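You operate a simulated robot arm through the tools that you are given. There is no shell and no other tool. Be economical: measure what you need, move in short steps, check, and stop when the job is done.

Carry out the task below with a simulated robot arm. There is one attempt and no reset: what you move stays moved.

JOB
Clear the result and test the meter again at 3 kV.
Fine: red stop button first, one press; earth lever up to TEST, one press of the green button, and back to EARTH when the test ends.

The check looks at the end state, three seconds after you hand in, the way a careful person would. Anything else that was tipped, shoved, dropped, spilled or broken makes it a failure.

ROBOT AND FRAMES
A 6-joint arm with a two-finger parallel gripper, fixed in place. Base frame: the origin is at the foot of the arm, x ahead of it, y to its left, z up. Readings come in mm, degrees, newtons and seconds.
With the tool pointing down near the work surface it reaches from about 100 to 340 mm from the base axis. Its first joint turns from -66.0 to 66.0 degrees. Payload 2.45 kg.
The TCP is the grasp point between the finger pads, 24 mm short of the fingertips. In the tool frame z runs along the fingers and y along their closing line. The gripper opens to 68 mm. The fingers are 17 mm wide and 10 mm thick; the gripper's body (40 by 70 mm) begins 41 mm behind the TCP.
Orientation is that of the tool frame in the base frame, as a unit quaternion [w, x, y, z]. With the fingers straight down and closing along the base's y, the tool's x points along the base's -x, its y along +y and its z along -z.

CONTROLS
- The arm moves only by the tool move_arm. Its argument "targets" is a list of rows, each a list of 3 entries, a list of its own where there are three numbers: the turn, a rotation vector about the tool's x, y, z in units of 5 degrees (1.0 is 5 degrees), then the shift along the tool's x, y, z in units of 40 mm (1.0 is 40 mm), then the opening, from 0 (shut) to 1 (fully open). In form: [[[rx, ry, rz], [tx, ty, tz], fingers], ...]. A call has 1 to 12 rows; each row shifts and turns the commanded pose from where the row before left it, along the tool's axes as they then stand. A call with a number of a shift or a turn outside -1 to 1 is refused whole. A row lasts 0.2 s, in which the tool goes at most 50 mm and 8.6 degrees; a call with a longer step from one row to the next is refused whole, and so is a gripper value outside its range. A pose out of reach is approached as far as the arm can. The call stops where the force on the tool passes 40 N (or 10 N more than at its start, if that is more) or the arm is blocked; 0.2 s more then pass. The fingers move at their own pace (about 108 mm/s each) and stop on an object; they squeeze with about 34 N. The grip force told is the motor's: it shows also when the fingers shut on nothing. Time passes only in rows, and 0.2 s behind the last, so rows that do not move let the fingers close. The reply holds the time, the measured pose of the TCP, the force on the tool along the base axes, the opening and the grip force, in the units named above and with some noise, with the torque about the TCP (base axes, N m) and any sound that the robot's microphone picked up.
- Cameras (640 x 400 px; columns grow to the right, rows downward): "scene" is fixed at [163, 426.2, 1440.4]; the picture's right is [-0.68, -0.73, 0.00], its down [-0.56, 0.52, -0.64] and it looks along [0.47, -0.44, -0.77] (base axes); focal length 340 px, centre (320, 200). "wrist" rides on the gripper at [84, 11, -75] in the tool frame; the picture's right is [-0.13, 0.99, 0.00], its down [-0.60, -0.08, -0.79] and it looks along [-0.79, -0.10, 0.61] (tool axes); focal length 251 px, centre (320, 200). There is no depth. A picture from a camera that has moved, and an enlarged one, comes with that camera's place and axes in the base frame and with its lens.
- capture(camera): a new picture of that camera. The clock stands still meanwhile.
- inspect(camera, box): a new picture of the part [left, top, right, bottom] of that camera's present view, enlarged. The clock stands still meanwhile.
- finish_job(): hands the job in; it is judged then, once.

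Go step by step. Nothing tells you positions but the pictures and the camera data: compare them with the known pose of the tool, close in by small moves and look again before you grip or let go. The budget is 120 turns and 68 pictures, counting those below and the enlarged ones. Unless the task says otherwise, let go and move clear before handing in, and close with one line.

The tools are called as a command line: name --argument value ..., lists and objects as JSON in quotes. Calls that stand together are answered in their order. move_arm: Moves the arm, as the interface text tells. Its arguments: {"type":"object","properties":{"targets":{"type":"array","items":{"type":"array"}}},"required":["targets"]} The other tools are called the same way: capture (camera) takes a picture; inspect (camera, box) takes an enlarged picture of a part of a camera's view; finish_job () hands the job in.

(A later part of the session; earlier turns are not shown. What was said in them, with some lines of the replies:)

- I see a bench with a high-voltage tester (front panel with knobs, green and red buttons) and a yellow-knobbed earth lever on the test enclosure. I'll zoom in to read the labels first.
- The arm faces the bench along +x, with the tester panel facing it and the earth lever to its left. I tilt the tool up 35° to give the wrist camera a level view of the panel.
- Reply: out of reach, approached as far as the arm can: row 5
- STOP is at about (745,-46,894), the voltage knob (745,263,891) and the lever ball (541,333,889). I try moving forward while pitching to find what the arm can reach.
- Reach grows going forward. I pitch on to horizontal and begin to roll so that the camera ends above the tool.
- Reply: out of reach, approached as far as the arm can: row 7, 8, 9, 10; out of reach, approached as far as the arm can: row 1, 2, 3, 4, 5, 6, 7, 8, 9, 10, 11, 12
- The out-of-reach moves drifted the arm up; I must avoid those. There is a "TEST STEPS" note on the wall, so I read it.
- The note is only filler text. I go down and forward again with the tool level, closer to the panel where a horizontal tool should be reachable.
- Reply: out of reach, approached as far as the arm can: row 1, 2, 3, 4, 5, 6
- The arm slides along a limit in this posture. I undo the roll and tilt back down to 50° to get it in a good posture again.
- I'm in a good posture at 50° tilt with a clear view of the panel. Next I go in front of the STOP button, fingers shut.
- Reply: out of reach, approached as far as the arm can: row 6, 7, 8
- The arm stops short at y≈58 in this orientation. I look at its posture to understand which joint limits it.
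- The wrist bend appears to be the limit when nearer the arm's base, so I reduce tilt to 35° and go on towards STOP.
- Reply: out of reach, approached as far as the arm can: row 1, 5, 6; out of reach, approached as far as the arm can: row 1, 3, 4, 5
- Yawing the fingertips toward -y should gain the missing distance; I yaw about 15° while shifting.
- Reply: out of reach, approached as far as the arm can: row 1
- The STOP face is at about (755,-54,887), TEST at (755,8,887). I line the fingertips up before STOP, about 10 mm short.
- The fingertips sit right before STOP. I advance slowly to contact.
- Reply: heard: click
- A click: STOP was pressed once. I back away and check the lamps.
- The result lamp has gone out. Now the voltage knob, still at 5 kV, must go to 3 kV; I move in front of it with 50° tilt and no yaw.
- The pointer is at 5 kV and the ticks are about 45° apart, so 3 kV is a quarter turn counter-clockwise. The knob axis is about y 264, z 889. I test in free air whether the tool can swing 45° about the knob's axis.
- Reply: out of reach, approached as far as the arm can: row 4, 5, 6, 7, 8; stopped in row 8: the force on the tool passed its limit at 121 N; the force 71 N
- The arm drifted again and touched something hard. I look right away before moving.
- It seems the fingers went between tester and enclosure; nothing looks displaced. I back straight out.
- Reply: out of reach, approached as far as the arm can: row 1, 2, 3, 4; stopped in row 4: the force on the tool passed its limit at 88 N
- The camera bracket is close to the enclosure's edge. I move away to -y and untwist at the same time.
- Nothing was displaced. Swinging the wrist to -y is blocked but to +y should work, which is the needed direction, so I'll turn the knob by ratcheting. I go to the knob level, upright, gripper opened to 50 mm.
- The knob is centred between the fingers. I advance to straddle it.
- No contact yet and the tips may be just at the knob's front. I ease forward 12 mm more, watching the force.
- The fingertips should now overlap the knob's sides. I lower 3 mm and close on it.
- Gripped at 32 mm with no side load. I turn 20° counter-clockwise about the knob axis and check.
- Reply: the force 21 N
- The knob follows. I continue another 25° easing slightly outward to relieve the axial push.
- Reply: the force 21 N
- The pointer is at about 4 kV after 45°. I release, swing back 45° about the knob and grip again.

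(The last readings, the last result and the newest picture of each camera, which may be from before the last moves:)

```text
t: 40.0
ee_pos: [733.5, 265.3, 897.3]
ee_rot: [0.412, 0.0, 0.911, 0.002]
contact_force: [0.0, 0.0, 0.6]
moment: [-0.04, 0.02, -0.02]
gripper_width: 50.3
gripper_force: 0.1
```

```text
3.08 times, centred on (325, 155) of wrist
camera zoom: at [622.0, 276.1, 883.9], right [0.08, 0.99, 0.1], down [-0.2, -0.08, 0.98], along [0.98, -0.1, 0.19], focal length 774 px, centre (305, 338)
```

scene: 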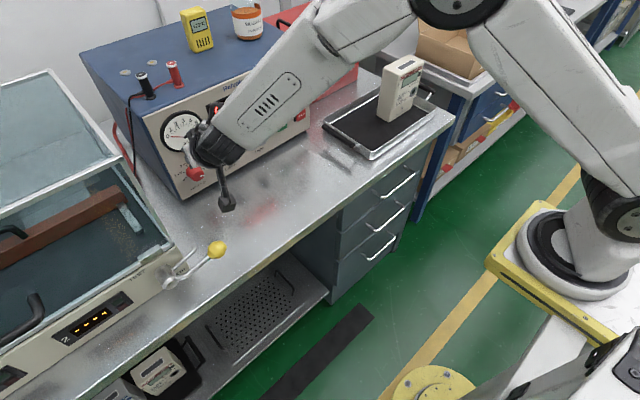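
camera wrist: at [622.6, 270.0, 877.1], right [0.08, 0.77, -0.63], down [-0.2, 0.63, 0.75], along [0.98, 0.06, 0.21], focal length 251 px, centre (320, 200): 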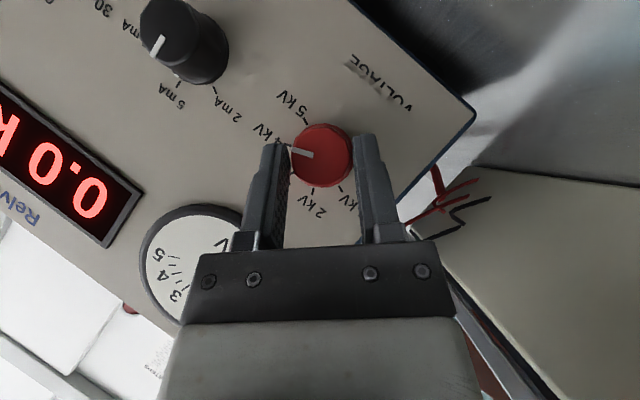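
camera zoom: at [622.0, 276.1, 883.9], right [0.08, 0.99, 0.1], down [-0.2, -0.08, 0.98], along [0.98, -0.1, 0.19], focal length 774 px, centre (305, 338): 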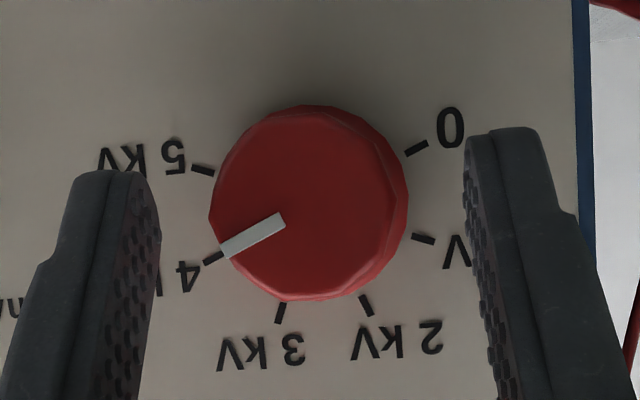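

The pointer sits exactly on 4 kV. I grip again and turn another 45°.

move_arm --targets '[[[0, 0, 0], [0, 0, 0], 0.2], [[0, 0, 0], [0, 0, 0], 0.2], [[0, 0, 0], [0, 0, 0], 0.2], [[0.66, 0, -0.752], [0, 0.02, 0], 0.2], [[0.66, 0, -0.752], [0, 0.02, 0], 0.2], [[0.66, 0, -0.752], [0, 0.02, 0], 0.2], [[0.66, 0, -0.752], [0, 0.02, 0], 0.2], [[0.66, 0, -0.752], [0, 0.02, 0], 0.2], [[0.66, 0, -0.752], [0, 0.02, 0], 0.2], [[0.66, 0, -0.752], [0, 0.02, 0], 0.2], [[0.66, 0, -0.752], [0, 0.02, 0], 0.2], [[0.66, 0, -0.752], [0, 0.02, 0], 0.2]]'

inspect --camera "wrist" --box '[250, 90, 400, 220]'

```text
t: 42.6
ee_pos: [733.5, 272.9, 894.7]
ee_rot: [0.381, -0.158, 0.841, -0.349]
contact_force: [-12.0, 2.9, -2.2]
moment: [0.13, 0.72, -0.89]
gripper_width: 31.7
gripper_force: 45.3
```

```text
3.08 times, centred on (325, 155) of wrist
camera zoom: at [621.8, 270.1, 877.1], right [0.08, 0.77, -0.63], down [-0.2, 0.64, 0.75], along [0.98, 0.06, 0.21], focal length 774 px, centre (305, 338)
```

zoom: 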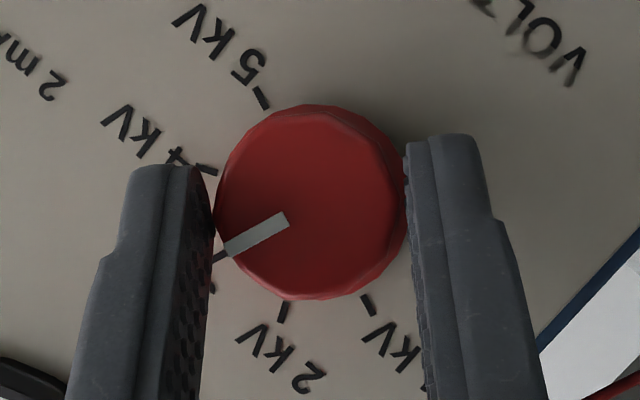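

The pointer is on the 3 kV tick. I release, back out, swing upright and verify.

move_arm --targets '[[[0, 0, 0], [0, 0, 0], 0.74], [[0, 0, 0], [0, 0, 0], 0.74], [[0, 0, 0], [0.41, 0, -0.47], 0.74], [[-0.66, 0, 0.752], [0.41, -0.02, -0.47], 0.74], [[-0.66, 0, 0.752], [0, -0.02, 0], 0.74], [[-0.66, 0, 0.752], [0, -0.02, 0], 0.74], [[-0.66, 0, 0.752], [0, -0.02, 0], 0.74], [[-0.66, 0, 0.752], [0, -0.02, 0], 0.74], [[-0.66, 0, 0.752], [0, -0.02, 0], 0.5], [[-0.66, 0, 0.752], [0, -0.02, 0], 0.3], [[-0.66, 0, 0.752], [0, -0.02, 0], 0.1], [[-0.66, 0, 0.752], [0, -0.02, 0], 0]]'

inspect --camera "wrist" --box '[250, 80, 420, 220]'

inspect --camera "scene" --box '[140, 190, 270, 320]'

```text
t: 45.2
ee_pos: [683.9, 266.5, 898.1]
ee_rot: [0.412, 0.0, 0.911, 0.001]
contact_force: [-0.3, 0.2, 0.7]
moment: [-0.03, 0.01, -0.01]
gripper_width: 0.2
gripper_force: 23.4
```

```text
2.86 times, centred on (335, 150) of wrist
camera zoom: at [572.3, 276.8, 884.4], right [0.08, 0.99, 0.1], down [-0.2, -0.08, 0.98], along [0.98, -0.1, 0.19], focal length 718 px, centre (277, 343)
```

zoom: 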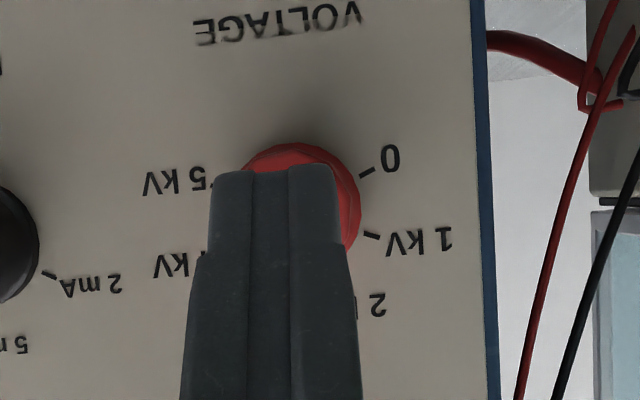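

```text
3.08 times, centred on (205, 255) of scene
camera zoom: at [163.0, 426.2, 1440.4], right [-0.68, -0.73, 0.0], down [-0.56, 0.52, -0.64], along [0.47, -0.44, -0.77], focal length 1046 px, centre (674, 31)
```

zoom: 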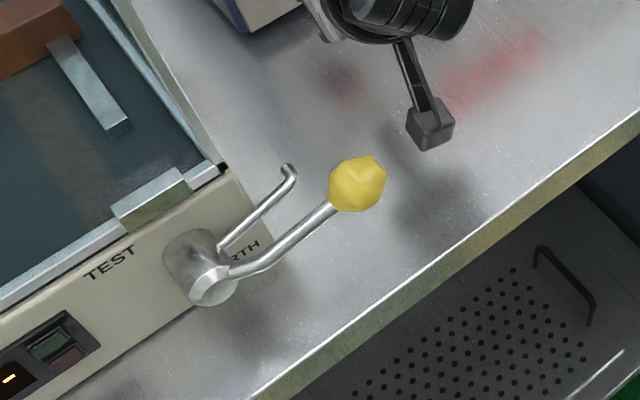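

The knob looks set (I'll verify once the fingers are out of the way). Next is the earth lever: hub near (556,431,867), ball (541,333,889), swinging in the y-z plane. I back away toward a viewpoint in front of it.

move_arm --targets '[[[0, 0, 0], [0.487, 0, -0.8], 0], [[0, 0, 0], [0.487, 0, -0.8], 0], [[0, 0, 0], [0.487, 0, -0.8], 0], [[0, 0, 0], [0.487, 0, -0.8], 0], [[0, 0, 0], [0.487, 0, -0.8], 0]]'

capture --camera "wrist"

```text
t: 46.4
ee_pos: [498.8, 263.9, 929.1]
ee_rot: [0.413, 0.0, 0.911, 0.001]
contact_force: [-0.7, 0.4, -0.5]
moment: [0.03, -0.03, 0.03]
gripper_width: 0.0
gripper_force: 23.5
```

```text
25 pictures are left
camera wrist: at [387.1, 274.2, 914.7], right [0.08, 0.99, 0.1], down [-0.2, -0.08, 0.98], along [0.98, -0.1, 0.19], focal length 251 px, centre (320, 200)
```

wrist: 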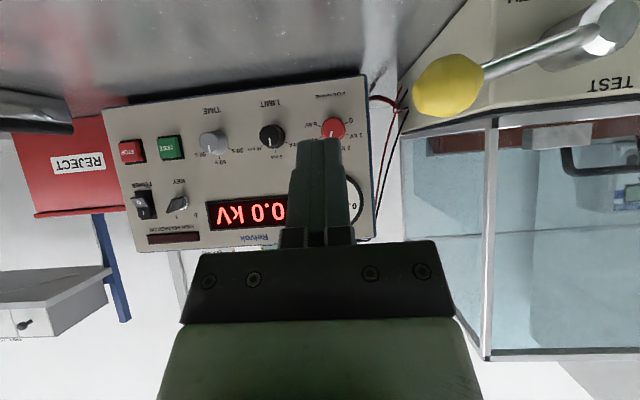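

The ball is at about (541,336,886), 38 mm wide, and the rod beside it is at z≈877. I go in front of the rod, at y≈372, then low enough to pass under it.

move_arm --targets '[[[0, 0, 0], [0.077, 0.9, -0.088], 0], [[0, 0, 0], [0.077, 0.9, -0.088], 0], [[0, 0, 0], [0.077, 0.9, -0.088], 0], [[0, 0, 0], [0.564, 0, 0.495], 0], [[0, 0, 0], [0.564, 0, 0.495], 0]]'

capture --camera "wrist"

inspect --camera "scene" --box '[140, 200, 270, 300]'

```text
t: 47.6
ee_pos: [485.6, 373.6, 869.3]
ee_rot: [0.413, 0.001, 0.911, 0.001]
contact_force: [-0.1, -0.1, -0.6]
moment: [0.01, 0.04, 0.02]
gripper_width: 0.0
gripper_force: 23.5
```

```text
24 pictures are left
camera wrist: at [373.6, 384.4, 854.9], right [0.08, 0.99, 0.1], down [-0.2, -0.08, 0.98], along [0.98, -0.1, 0.19], focal length 251 px, centre (320, 200)
```

wrist: 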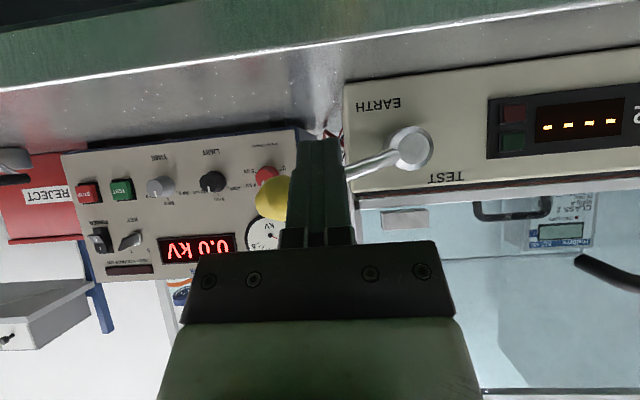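

```text
4.00 times, centred on (205, 250) of scene
camera zoom: at [163.0, 426.2, 1440.4], right [-0.68, -0.73, 0.0], down [-0.56, 0.52, -0.64], along [0.47, -0.44, -0.77], focal length 1360 px, centre (780, 0)
```

zoom: 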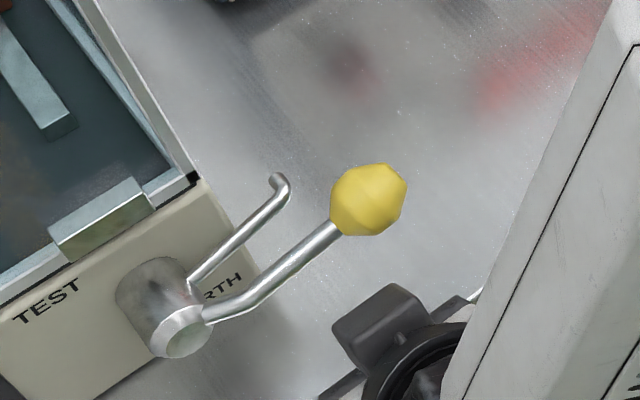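

The closed fingers are level to pass beneath the rod. I advance 50 mm under it.

move_arm --targets '[[[0, 0, 0], [-0.275, 0, 0.313], 0], [[0, 0, 0], [-0.275, 0, 0.313], 0], [[0, 0, 0], [-0.275, 0, 0.313], 0]]'

capture --camera "wrist"

```text
t: 48.4
ee_pos: [533.3, 372.6, 869.0]
ee_rot: [0.412, 0.0, 0.911, 0.0]
contact_force: [-0.9, -0.5, -0.2]
moment: [0.0, -0.01, -0.01]
gripper_width: 0.0
gripper_force: 23.8
```

```text
22 pictures are left
camera wrist: at [422.9, 383.5, 855.7], right [0.08, 0.99, 0.1], down [-0.2, -0.08, 0.98], along [0.98, -0.1, 0.19], focal length 251 px, centre (320, 200)
```

wrist: 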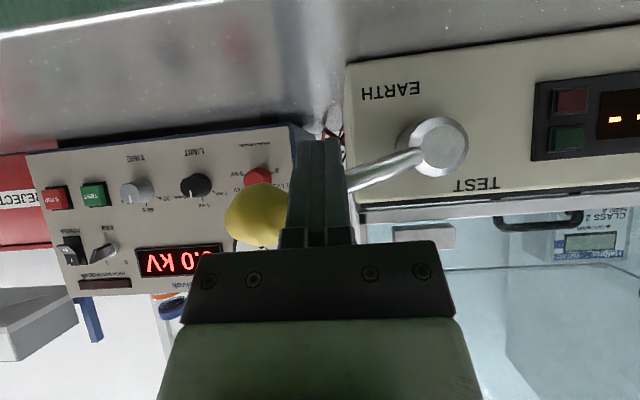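

Fingers are beneath the rod without contact. I now lift along the lever's arc to about 60°, watching force.

move_arm --targets '[[[0, 0, 0], [-0.134, 0.012, -0.117], 0], [[0, 0, 0], [-0.134, 0.012, -0.117], 0], [[0, 0, 0], [-0.138, 0.067, -0.122], 0], [[0, 0, 0], [-0.138, 0.067, -0.122], 0], [[0, 0, 0], [-0.12, 0.111, -0.105], 0], [[0, 0, 0], [-0.12, 0.111, -0.105], 0]]'

inspect --camera "scene" --box '[130, 190, 270, 300]'

```text
t: 49.8
ee_pos: [534.6, 388.6, 911.8]
ee_rot: [0.412, -0.001, 0.911, 0.001]
contact_force: [-1.7, 0.4, -2.0]
moment: [-0.05, 0.04, 0.0]
gripper_width: 0.0
gripper_force: 23.7
```

```text
3.64 times, centred on (200, 245) of scene
camera zoom: at [163.0, 426.2, 1440.4], right [-0.68, -0.73, 0.0], down [-0.56, 0.52, -0.64], along [0.47, -0.44, -0.77], focal length 1237 px, centre (756, 36)
```

zoom: 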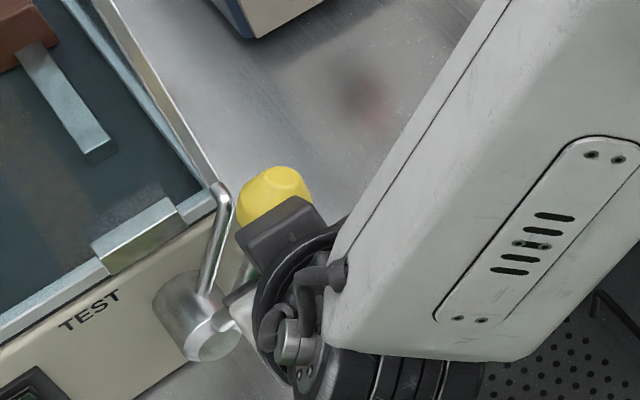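

The lever is rising with it. I carry on toward vertical.

move_arm --targets '[[[0, 0, 0], [-0.094, 0.15, -0.083], 0], [[0, 0, 0], [-0.094, 0.15, -0.083], 0], [[0, 0, 0], [-0.062, 0.176, -0.055], 0], [[0, 0, 0], [-0.062, 0.176, -0.055], 0]]'

capture --camera "wrist"

inspect --camera "scene" --box '[130, 190, 270, 300]'

```text
t: 50.8
ee_pos: [535.8, 415.8, 929.5]
ee_rot: [0.413, -0.001, 0.911, 0.001]
contact_force: [-0.1, 0.6, -0.7]
moment: [0.01, 0.05, -0.03]
gripper_width: 0.0
gripper_force: 24.0
```

```text
20 pictures are left
camera wrist: at [423.1, 425.3, 915.5], right [0.08, 0.99, 0.1], down [-0.2, -0.08, 0.98], along [0.98, -0.1, 0.19], focal length 251 px, centre (320, 200)
```

wrist: 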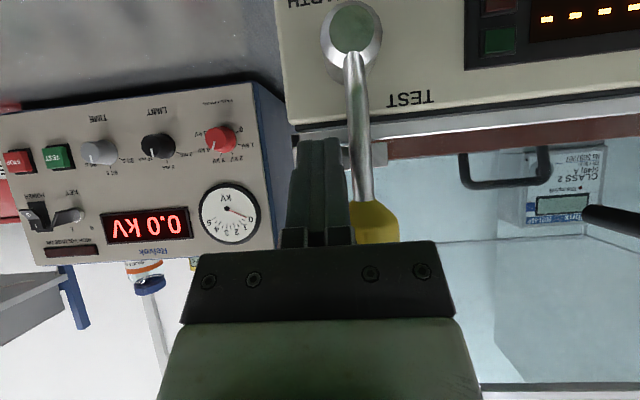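

```text
3.64 times, centred on (200, 245) of scene
camera zoom: at [163.0, 426.2, 1440.4], right [-0.68, -0.73, 0.0], down [-0.56, 0.52, -0.64], along [0.47, -0.44, -0.77], focal length 1237 px, centre (756, 36)
```

zoom: 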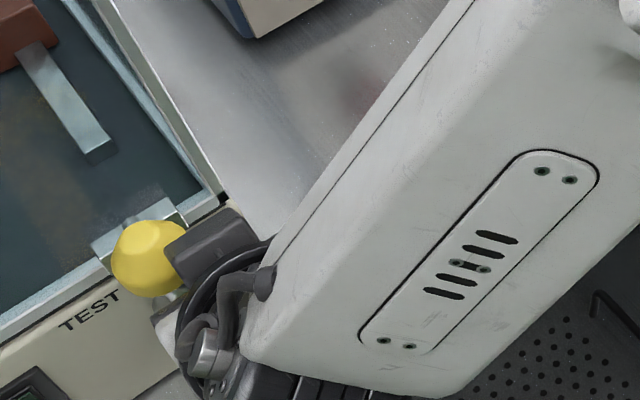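

The lever stands about vertical now. I push a few mm further to see whether it is against its end stop.

move_arm --targets '[[[0, 0, 0], [0, 0.06, 0], 0], [[0, 0, 0], [0, 0.06, 0], 0], [[0, 0, 0], [0, 0.06, 0], 0]]'

inspect --camera "wrist" --box '[260, 0, 460, 250]'

```text
t: 51.6
ee_pos: [535.5, 420.1, 927.1]
ee_rot: [0.413, 0.001, 0.911, -0.001]
contact_force: [-5.4, -10.7, 4.8]
moment: [-0.06, -0.05, -0.14]
gripper_width: 0.1
gripper_force: 23.9
```

```text
1.60 times, centred on (360, 125) of wrist
camera zoom: at [423.3, 431.3, 915.0], right [0.09, 0.99, 0.1], down [-0.2, -0.08, 0.98], along [0.98, -0.1, 0.19], focal length 402 px, centre (256, 320)
```

zoom: 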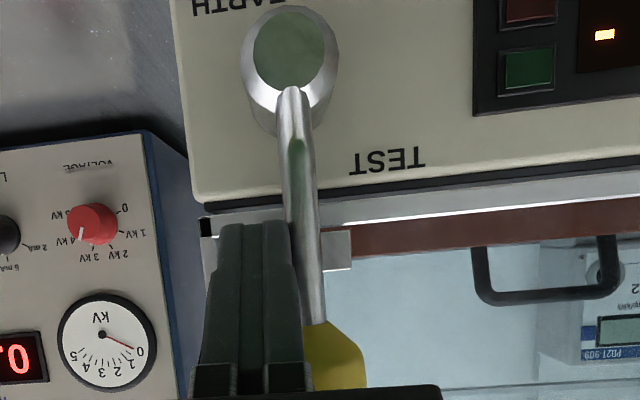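

There's a firm stop at vertical, so the lever is at TEST. I back off and verify that it stays.

move_arm --targets '[[[0, 0, 0], [0, -0.25, 0], 0], [[0, 0, 0], [0, -0.25, 0], 0], [[0, 0, 0], [0.45, 0, -0.52], 0], [[0, 0, 0], [0.45, 0, -0.52], 0], [[0, 0, 0], [0, -0.8, 0], 0], [[0, 0, 0], [0, -0.8, 0], 0], [[0, 0, 0], [0, -0.8, 0], 0], [[0, 0, 0], [0, -0.8, 0], 0]]'

capture --camera "scene"

inspect --camera "scene" --box '[130, 110, 290, 210]'

```text
t: 53.4
ee_pos: [480.1, 273.3, 930.2]
ee_rot: [0.413, 0.0, 0.911, 0.001]
contact_force: [0.3, 0.7, -0.3]
moment: [0.01, 0.02, 0.01]
gripper_width: 0.0
gripper_force: 23.5
```

```text
17 pictures are left
```

scene: 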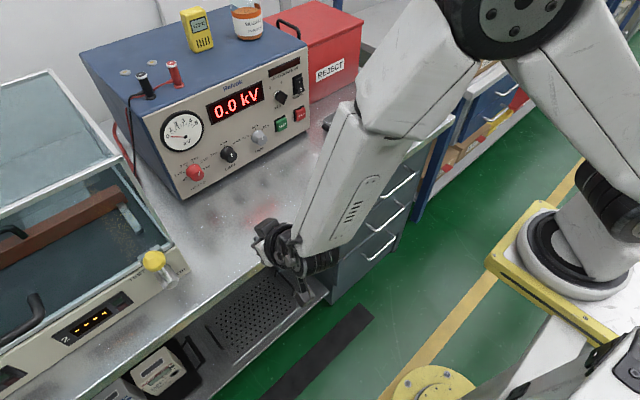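

```text
4.00 times, centred on (210, 160) of scene
camera zoom: at [162.9, 426.2, 1440.4], right [-0.68, -0.73, 0.0], down [-0.56, 0.52, -0.64], along [0.47, -0.44, -0.77], focal length 1360 px, centre (760, 360)
```

zoom: 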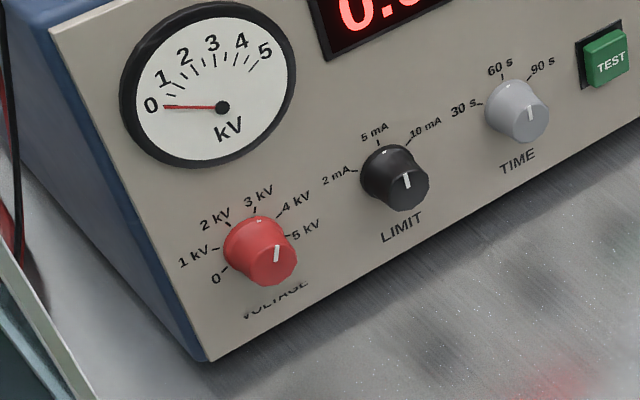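

The lever stays up at TEST and the dial is on 3 kV. Now to the green TEST button at about (760, 8, 887), again with a small yaw.

move_arm --targets '[[[0, 0, 0], [-0.378, -0.625, 0.557], 0], [[0, 0, 0], [-0.378, -0.625, 0.557], 0], [[0, 0, 0], [-0.378, -0.625, 0.557], 0], [[0, 0, 0], [-0.378, -0.625, 0.557], 0], [[0, 0, 0], [-0.378, -0.625, 0.557], 0], [[0, 0, 0], [-0.378, -0.625, 0.557], 0], [[0.752, 0, 0.66], [0, 0, 0], 0], [[0.752, 0, 0.66], [0, 0, 0], 0], [[0.752, 0, 0.66], [0, 0, 0], 0]]'

move_arm --targets '[[[0, 0, 0], [-0.314, -0.805, 0.357], 0], [[0, 0, 0], [-0.314, -0.805, 0.357], 0], [[0, 0, 0], [-0.314, -0.805, 0.357], 0]]'

capture --camera "wrist"

```text
t: 55.4
ee_pos: [641.0, 122.9, 909.8]
ee_rot: [0.409, 0.119, 0.903, -0.053]
contact_force: [0.2, -0.3, 0.5]
moment: [0.02, -0.04, 0.02]
gripper_width: 0.0
gripper_force: 24.0
```

```text
t: 56.2
ee_pos: [668.5, 15.4, 908.8]
ee_rot: [0.409, 0.119, 0.903, -0.053]
contact_force: [0.1, 0.2, 0.1]
moment: [0.01, -0.01, -0.02]
gripper_width: 0.0
gripper_force: 23.6
```

```text
15 pictures are left
camera wrist: at [564.3, 54.9, 896.0], right [0.34, 0.94, 0.1], down [-0.21, -0.03, 0.98], along [0.92, -0.35, 0.19], focal length 251 px, centre (320, 200)
```

wrist: 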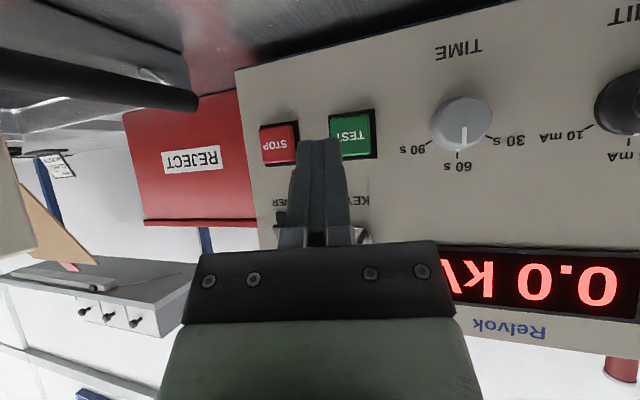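

TIME is at 60 s, and TEST is centred near (760,10,887). I line up and approach.

move_arm --targets '[[[0, 0, 0], [-0.304, 0.059, 0.574], 0], [[0, 0, 0], [-0.304, 0.059, 0.574], 0], [[0, 0, 0], [-0.04, 0.016, 0.0454], 0], [[0, 0, 0], [-0.04, 0.016, 0.0454], 0], [[0, 0, 0], [-0.04, 0.016, 0.0454], 0], [[0, 0, 0], [-0.04, 0.016, 0.0454], 0]]'

inspect --camera "scene" --box '[230, 70, 350, 160]'

```text
t: 57.6
ee_pos: [731.4, 6.8, 894.7]
ee_rot: [0.409, 0.119, 0.903, -0.053]
contact_force: [0.8, -0.6, 0.5]
moment: [-0.02, 0.0, -0.05]
gripper_width: 0.0
gripper_force: 23.6
```

```text
4.44 times, centred on (290, 115) of scene
camera zoom: at [163.0, 426.2, 1440.4], right [-0.68, -0.73, 0.0], down [-0.56, 0.52, -0.64], along [0.47, -0.44, -0.77], focal length 1511 px, centre (453, 578)
```

zoom: 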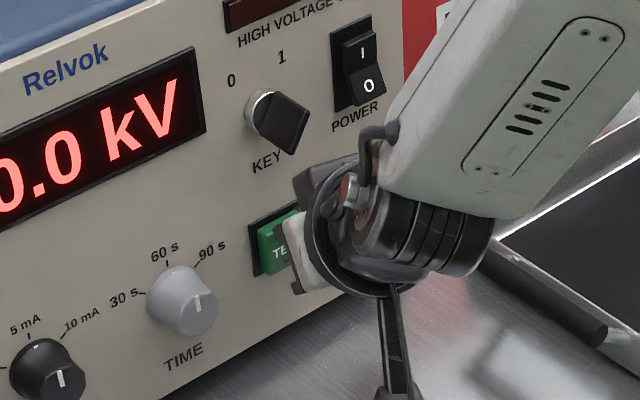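

Aligned and not yet touching. I press in small steps until the click.

move_arm --targets '[[[0, 0, 0], [-0.04, 0.016, 0.0454], 0], [[0, 0, 0], [-0.04, 0.016, 0.0454], 0], [[0, 0, 0], [-0.016, 0.0065, 0.018], 0]]'

```text
t: 58.4
ee_pos: [737.3, 7.2, 896.7]
ee_rot: [0.409, 0.118, 0.903, -0.053]
contact_force: [-2.7, -0.3, 0.6]
moment: [0.03, 0.01, 0.0]
gripper_width: 0.1
gripper_force: 23.7
heard: click
```

Click. I back away and check that the test is running.

move_arm --targets '[[[0, 0, 0], [0.35, -0.14, -0.4], 0], [[0, 0, 0], [0.35, -0.14, -0.4], 0], [[0, 0, 0], [0.35, -0.14, -0.4], 0]]'

capture --camera "scene"

```text
t: 59.2
ee_pos: [671.1, 8.3, 897.6]
ee_rot: [0.409, 0.119, 0.903, -0.052]
contact_force: [-0.4, 0.8, 0.4]
moment: [0.0, 0.01, 0.01]
gripper_width: 0.0
gripper_force: 23.8
```

```text
13 pictures are left
```

scene: 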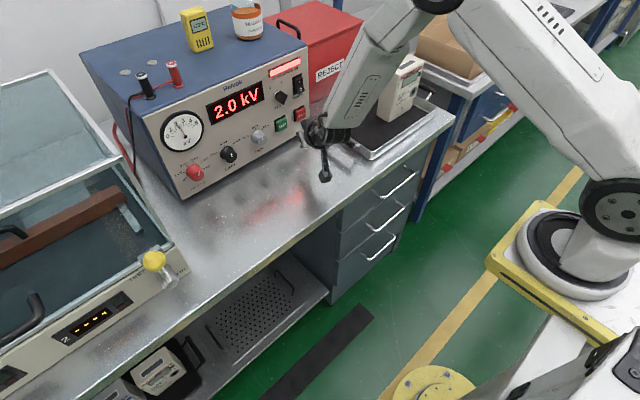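

The test is running (display climbing past 2.0 kV). Meanwhile I retrace my way to the lever side without touching anything, and wait there.

move_arm --targets '[[[0, 0, 0], [0.314, 0.805, -0.357], 0], [[0, 0, 0], [0.314, 0.805, -0.357], 0], [[0, 0, 0], [0.314, 0.805, -0.357], 0], [[-0.752, 0, -0.66], [0, 0, 0], 0], [[-0.752, 0, -0.66], [0, 0, 0], 0], [[-0.752, 0, -0.66], [0, 0, 0], 0], [[0, 0, 0], [0.378, 0.625, -0.557], 0], [[0, 0, 0], [0.378, 0.625, -0.557], 0], [[0, 0, 0], [0.378, 0.625, -0.557], 0], [[0, 0, 0], [0.378, 0.625, -0.557], 0], [[0, 0, 0], [0.378, 0.625, -0.557], 0], [[0, 0, 0], [0.378, 0.625, -0.557], 0]]'

inspect --camera "scene" --box '[0, 60, 320, 390]'

```text
t: 61.8
ee_pos: [479.2, 267.9, 918.3]
ee_rot: [0.413, 0.0, 0.911, 0.0]
contact_force: [0.6, -0.3, -0.1]
moment: [0.02, 0.02, 0.01]
gripper_width: 0.0
gripper_force: 23.8
```

```text
1.21 times, centred on (160, 225) of scene
camera zoom: at [163.0, 426.2, 1440.4], right [-0.68, -0.73, 0.0], down [-0.56, 0.52, -0.64], along [0.47, -0.44, -0.77], focal length 412 px, centre (514, 170)
```

zoom: 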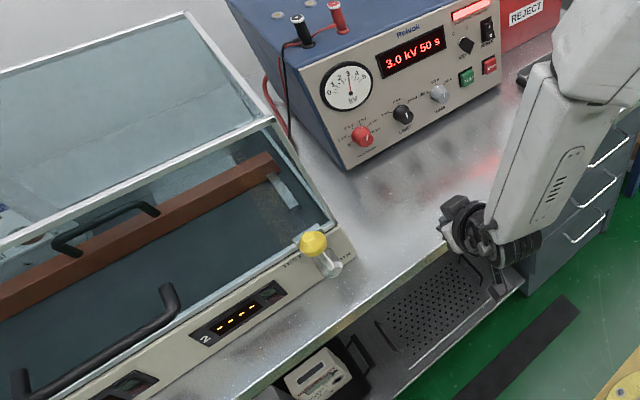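

It shows 3.0 kV with 50 s to go. I wait, holding still.

move_arm --targets '[[[0, 0, 0], [0, 0, 0], 0], [[0, 0, 0], [0, 0, 0], 0], [[0, 0, 0], [0, 0, 0], 0], [[0, 0, 0], [0, 0, 0], 0], [[0, 0, 0], [0, 0, 0], 0], [[0, 0, 0], [0, 0, 0], 0], [[0, 0, 0], [0, 0, 0], 0], [[0, 0, 0], [0, 0, 0], 0], [[0, 0, 0], [0, 0, 0], 0], [[0, 0, 0], [0, 0, 0], 0], [[0, 0, 0], [0, 0, 0], 0], [[0, 0, 0], [0, 0, 0], 0]]'

move_arm --targets '[[[0, 0, 0], [0, 0, 0], 0], [[0, 0, 0], [0, 0, 0], 0], [[0, 0, 0], [0, 0, 0], 0], [[0, 0, 0], [0, 0, 0], 0], [[0, 0, 0], [0, 0, 0], 0], [[0, 0, 0], [0, 0, 0], 0], [[0, 0, 0], [0, 0, 0], 0], [[0, 0, 0], [0, 0, 0], 0], [[0, 0, 0], [0, 0, 0], 0], [[0, 0, 0], [0, 0, 0], 0], [[0, 0, 0], [0, 0, 0], 0], [[0, 0, 0], [0, 0, 0], 0]]'

move_arm --targets '[[[0, 0, 0], [0, 0, 0], 0], [[0, 0, 0], [0, 0, 0], 0], [[0, 0, 0], [0, 0, 0], 0], [[0, 0, 0], [0, 0, 0], 0], [[0, 0, 0], [0, 0, 0], 0], [[0, 0, 0], [0, 0, 0], 0], [[0, 0, 0], [0, 0, 0], 0], [[0, 0, 0], [0, 0, 0], 0], [[0, 0, 0], [0, 0, 0], 0], [[0, 0, 0], [0, 0, 0], 0], [[0, 0, 0], [0, 0, 0], 0], [[0, 0, 0], [0, 0, 0], 0]]'

move_arm --targets '[[[0, 0, 0], [0, 0, 0], 0], [[0, 0, 0], [0, 0, 0], 0], [[0, 0, 0], [0, 0, 0], 0], [[0, 0, 0], [0, 0, 0], 0], [[0, 0, 0], [0, 0, 0], 0], [[0, 0, 0], [0, 0, 0], 0], [[0, 0, 0], [0, 0, 0], 0], [[0, 0, 0], [0, 0, 0], 0], [[0, 0, 0], [0, 0, 0], 0], [[0, 0, 0], [0, 0, 0], 0], [[0, 0, 0], [0, 0, 0], 0], [[0, 0, 0], [0, 0, 0], 0]]'

inspect --camera "scene" --box '[0, 60, 320, 390]'

```text
t: 64.4
ee_pos: [478.0, 266.9, 919.3]
ee_rot: [0.412, 0.0, 0.911, 0.001]
contact_force: [0.1, 0.3, 0.2]
moment: [0.02, -0.01, 0.0]
gripper_width: 0.0
gripper_force: 23.6
```

```text
t: 67.0
ee_pos: [478.9, 267.6, 918.6]
ee_rot: [0.413, -0.001, 0.911, 0.001]
contact_force: [-0.2, 0.6, -0.1]
moment: [-0.01, 0.0, 0.01]
gripper_width: 0.0
gripper_force: 23.6
```

```text
t: 69.6
ee_pos: [478.4, 267.3, 919.3]
ee_rot: [0.413, 0.0, 0.911, 0.001]
contact_force: [-0.6, 0.4, 0.0]
moment: [-0.01, 0.01, 0.0]
gripper_width: 0.0
gripper_force: 23.7
```

```text
t: 72.2
ee_pos: [478.8, 266.9, 918.1]
ee_rot: [0.412, 0.0, 0.911, 0.001]
contact_force: [-0.4, 0.2, 0.1]
moment: [-0.04, -0.01, 0.0]
gripper_width: 0.1
gripper_force: 23.6
```

```text
1.21 times, centred on (160, 225) of scene
camera zoom: at [163.0, 426.2, 1440.4], right [-0.68, -0.73, 0.0], down [-0.56, 0.52, -0.64], along [0.47, -0.44, -0.77], focal length 412 px, centre (514, 170)
```

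zoom: 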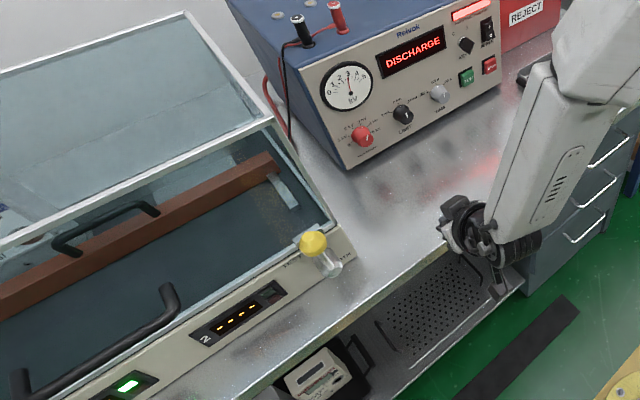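

The test passed (green lamp on) and the tester shows DISCHARGE, so it is time to earth. I pass in front of the lever to its left side.

move_arm --targets '[[[0, 0, 0], [-0.034, 0.975, -0.03], 0], [[0, 0, 0], [-0.034, 0.975, -0.03], 0], [[0, 0, 0], [-0.034, 0.975, -0.03], 0], [[0, 0, 0], [-0.034, 0.975, -0.03], 0], [[0, 0, 0], [-0.034, 0.975, -0.03], 0]]'

capture --camera "wrist"

```text
t: 73.4
ee_pos: [481.7, 461.5, 927.5]
ee_rot: [0.413, -0.001, 0.911, 0.002]
contact_force: [-0.6, 0.1, -0.1]
moment: [-0.01, 0.01, -0.01]
gripper_width: 0.0
gripper_force: 23.2
```

```text
10 pictures are left
camera wrist: at [369.4, 471.5, 913.9], right [0.08, 0.99, 0.1], down [-0.2, -0.08, 0.98], along [0.98, -0.1, 0.19], focal length 251 px, centre (320, 200)
```

wrist: 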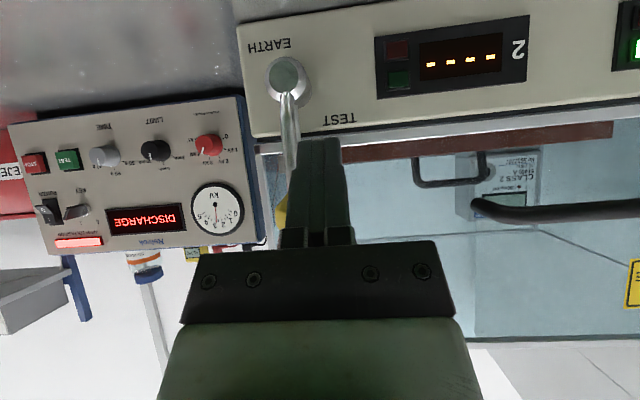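

move_arm --targets '[[[0, 0, 0], [-0.297, 0, 0.338], 0], [[0, 0, 0], [-0.297, 0, 0.338], 0], [[0, 0, 0], [-0.297, 0, 0.338], 0], [[0, 0, 0], [0, -0.29, 0], 0], [[0, 0, 0], [-0.025, -0.19, -0.022], 0], [[0, 0, 0], [-0.025, -0.19, -0.022], 0], [[0, 0, 0], [0.012, -0.194, 0.011], 0], [[0, 0, 0], [0.012, -0.194, 0.011], 0]]'

capture --camera "wrist"

```text
t: 75.2
ee_pos: [535.3, 416.9, 927.6]
ee_rot: [0.413, -0.001, 0.911, 0.001]
contact_force: [0.4, 0.0, -0.4]
moment: [-0.03, -0.02, 0.01]
gripper_width: 0.1
gripper_force: 23.5
```

```text
9 pictures are left
camera wrist: at [422.6, 427.6, 914.5], right [0.08, 0.99, 0.1], down [-0.2, -0.08, 0.98], along [0.98, -0.1, 0.19], focal length 251 px, centre (320, 200)
```

wrist: 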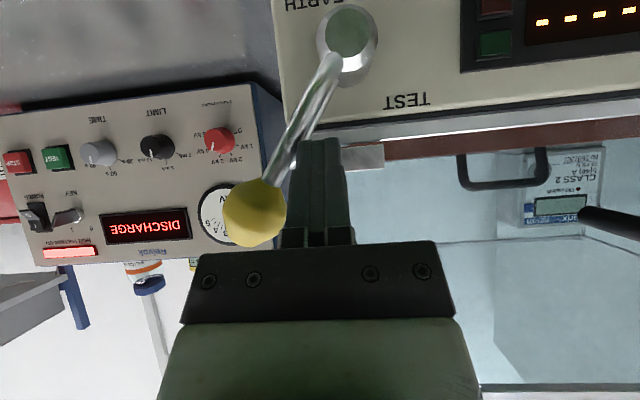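

The lever is moving down toward EARTH. I follow the arc the rest of the way.

move_arm --targets '[[[0, 0, 0], [0.051, -0.184, 0.045], 0], [[0, 0, 0], [0.051, -0.184, 0.045], 0], [[0, 0, 0], [0.084, -0.16, 0.074], 0], [[0, 0, 0], [0.084, -0.16, 0.074], 0], [[0, 0, 0], [0.112, -0.125, 0.098], 0], [[0, 0, 0], [0.112, -0.125, 0.098], 0]]'

capture --camera "wrist"

```text
t: 76.6
ee_pos: [533.4, 381.2, 901.3]
ee_rot: [0.413, 0.0, 0.911, 0.001]
contact_force: [-1.6, 0.6, 2.9]
moment: [-0.01, 0.03, -0.02]
gripper_width: 0.0
gripper_force: 23.9
```

```text
8 pictures are left
camera wrist: at [422.7, 391.0, 888.3], right [0.08, 0.99, 0.1], down [-0.2, -0.08, 0.98], along [0.98, -0.1, 0.19], focal length 251 px, centre (320, 200)
```

wrist: 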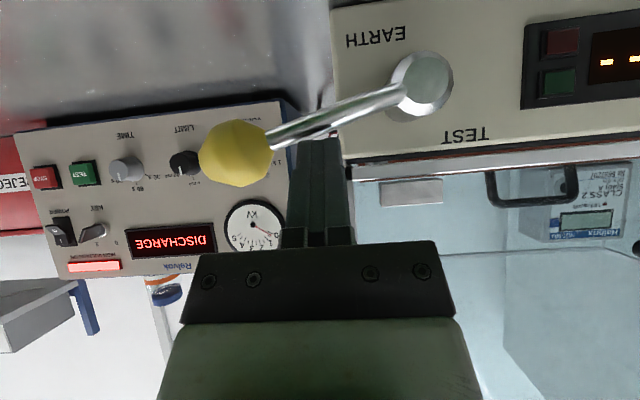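

Nearly at EARTH; the meter needle is falling. I press down a bit more to reach the stop.

move_arm --targets '[[[0, 0, 0], [0.056, -0.02, 0.05], 0], [[0, 0, 0], [0.056, -0.02, 0.05], 0], [[0, 0, 0], [0.056, -0.02, 0.05], 0]]'

```text
t: 77.2
ee_pos: [534.4, 381.3, 901.6]
ee_rot: [0.417, 0.001, 0.909, 0.002]
contact_force: [-15.1, -7.6, 14.2]
moment: [-0.29, 0.14, -0.24]
gripper_width: 0.0
gripper_force: 23.7
stopped in row 2: the force on the tool passed its limit at 45 N (the readings are from after the stop); the commanded pose is now the measured one
```

The lever is at its EARTH stop. I lift off and withdraw, then verify.

move_arm --targets '[[[0, 0, 0], [-0.376, 0.05, -0.33], 0], [[0, 0, 0], [0.4, 0, -0.46], 0], [[0, 0, 0], [0.4, 0, -0.46], 0], [[0, 0, 0], [-0.2, -0.8, -0.2], 0], [[0, 0, 0], [-0.2, -0.8, -0.2], 0], [[0, 0, 0], [-0.2, -0.8, -0.2], 0], [[0, 0, 0], [0, 0, 0], 0], [[0, 0, 0], [0, 0, 0], 0], [[0, 0, 0], [0, 0, 0], 0]]'

capture --camera "scene"

inspect --camera "scene" --box '[0, 220, 260, 400]'

```text
t: 79.2
ee_pos: [485.0, 286.4, 952.5]
ee_rot: [0.417, 0.001, 0.909, 0.003]
contact_force: [0.2, 0.5, -0.7]
moment: [0.0, -0.05, 0.01]
gripper_width: 0.0
gripper_force: 24.0
```

```text
7 pictures are left
```

scene: 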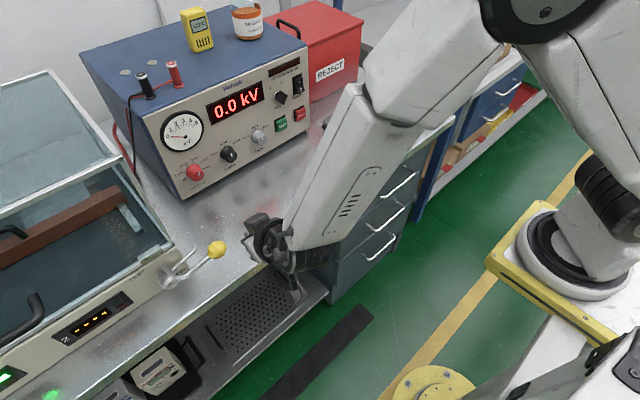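

```text
2.22 times, centred on (130, 310) of scene
camera zoom: at [163.0, 426.2, 1440.4], right [-0.68, -0.73, 0.0], down [-0.56, 0.52, -0.64], along [0.47, -0.44, -0.77], focal length 756 px, centre (742, -44)
```

zoom: 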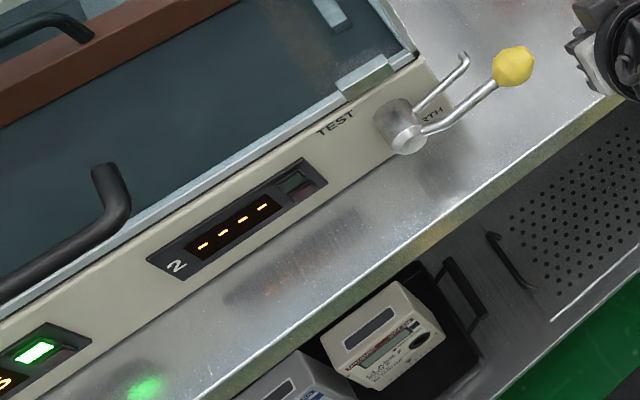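

The lever is back at EARTH exactly as at the start, the tester reads 0.0 kV with high voltage off, the pass lamp is green and the arm is clear. I hand the job in.

finish_job

```text
The job is handed in.
```

I cleared the old result with one press of red STOP and retested the meter at 3 kV. It passed with the green lamp on, and the lever is back at EARTH with the tester reading 0.0 kV. I turned the voltage knob from 5 to 3 kV, and the arm bumped hard near the tester and enclosure while lining up, but the pictures show nothing moved.
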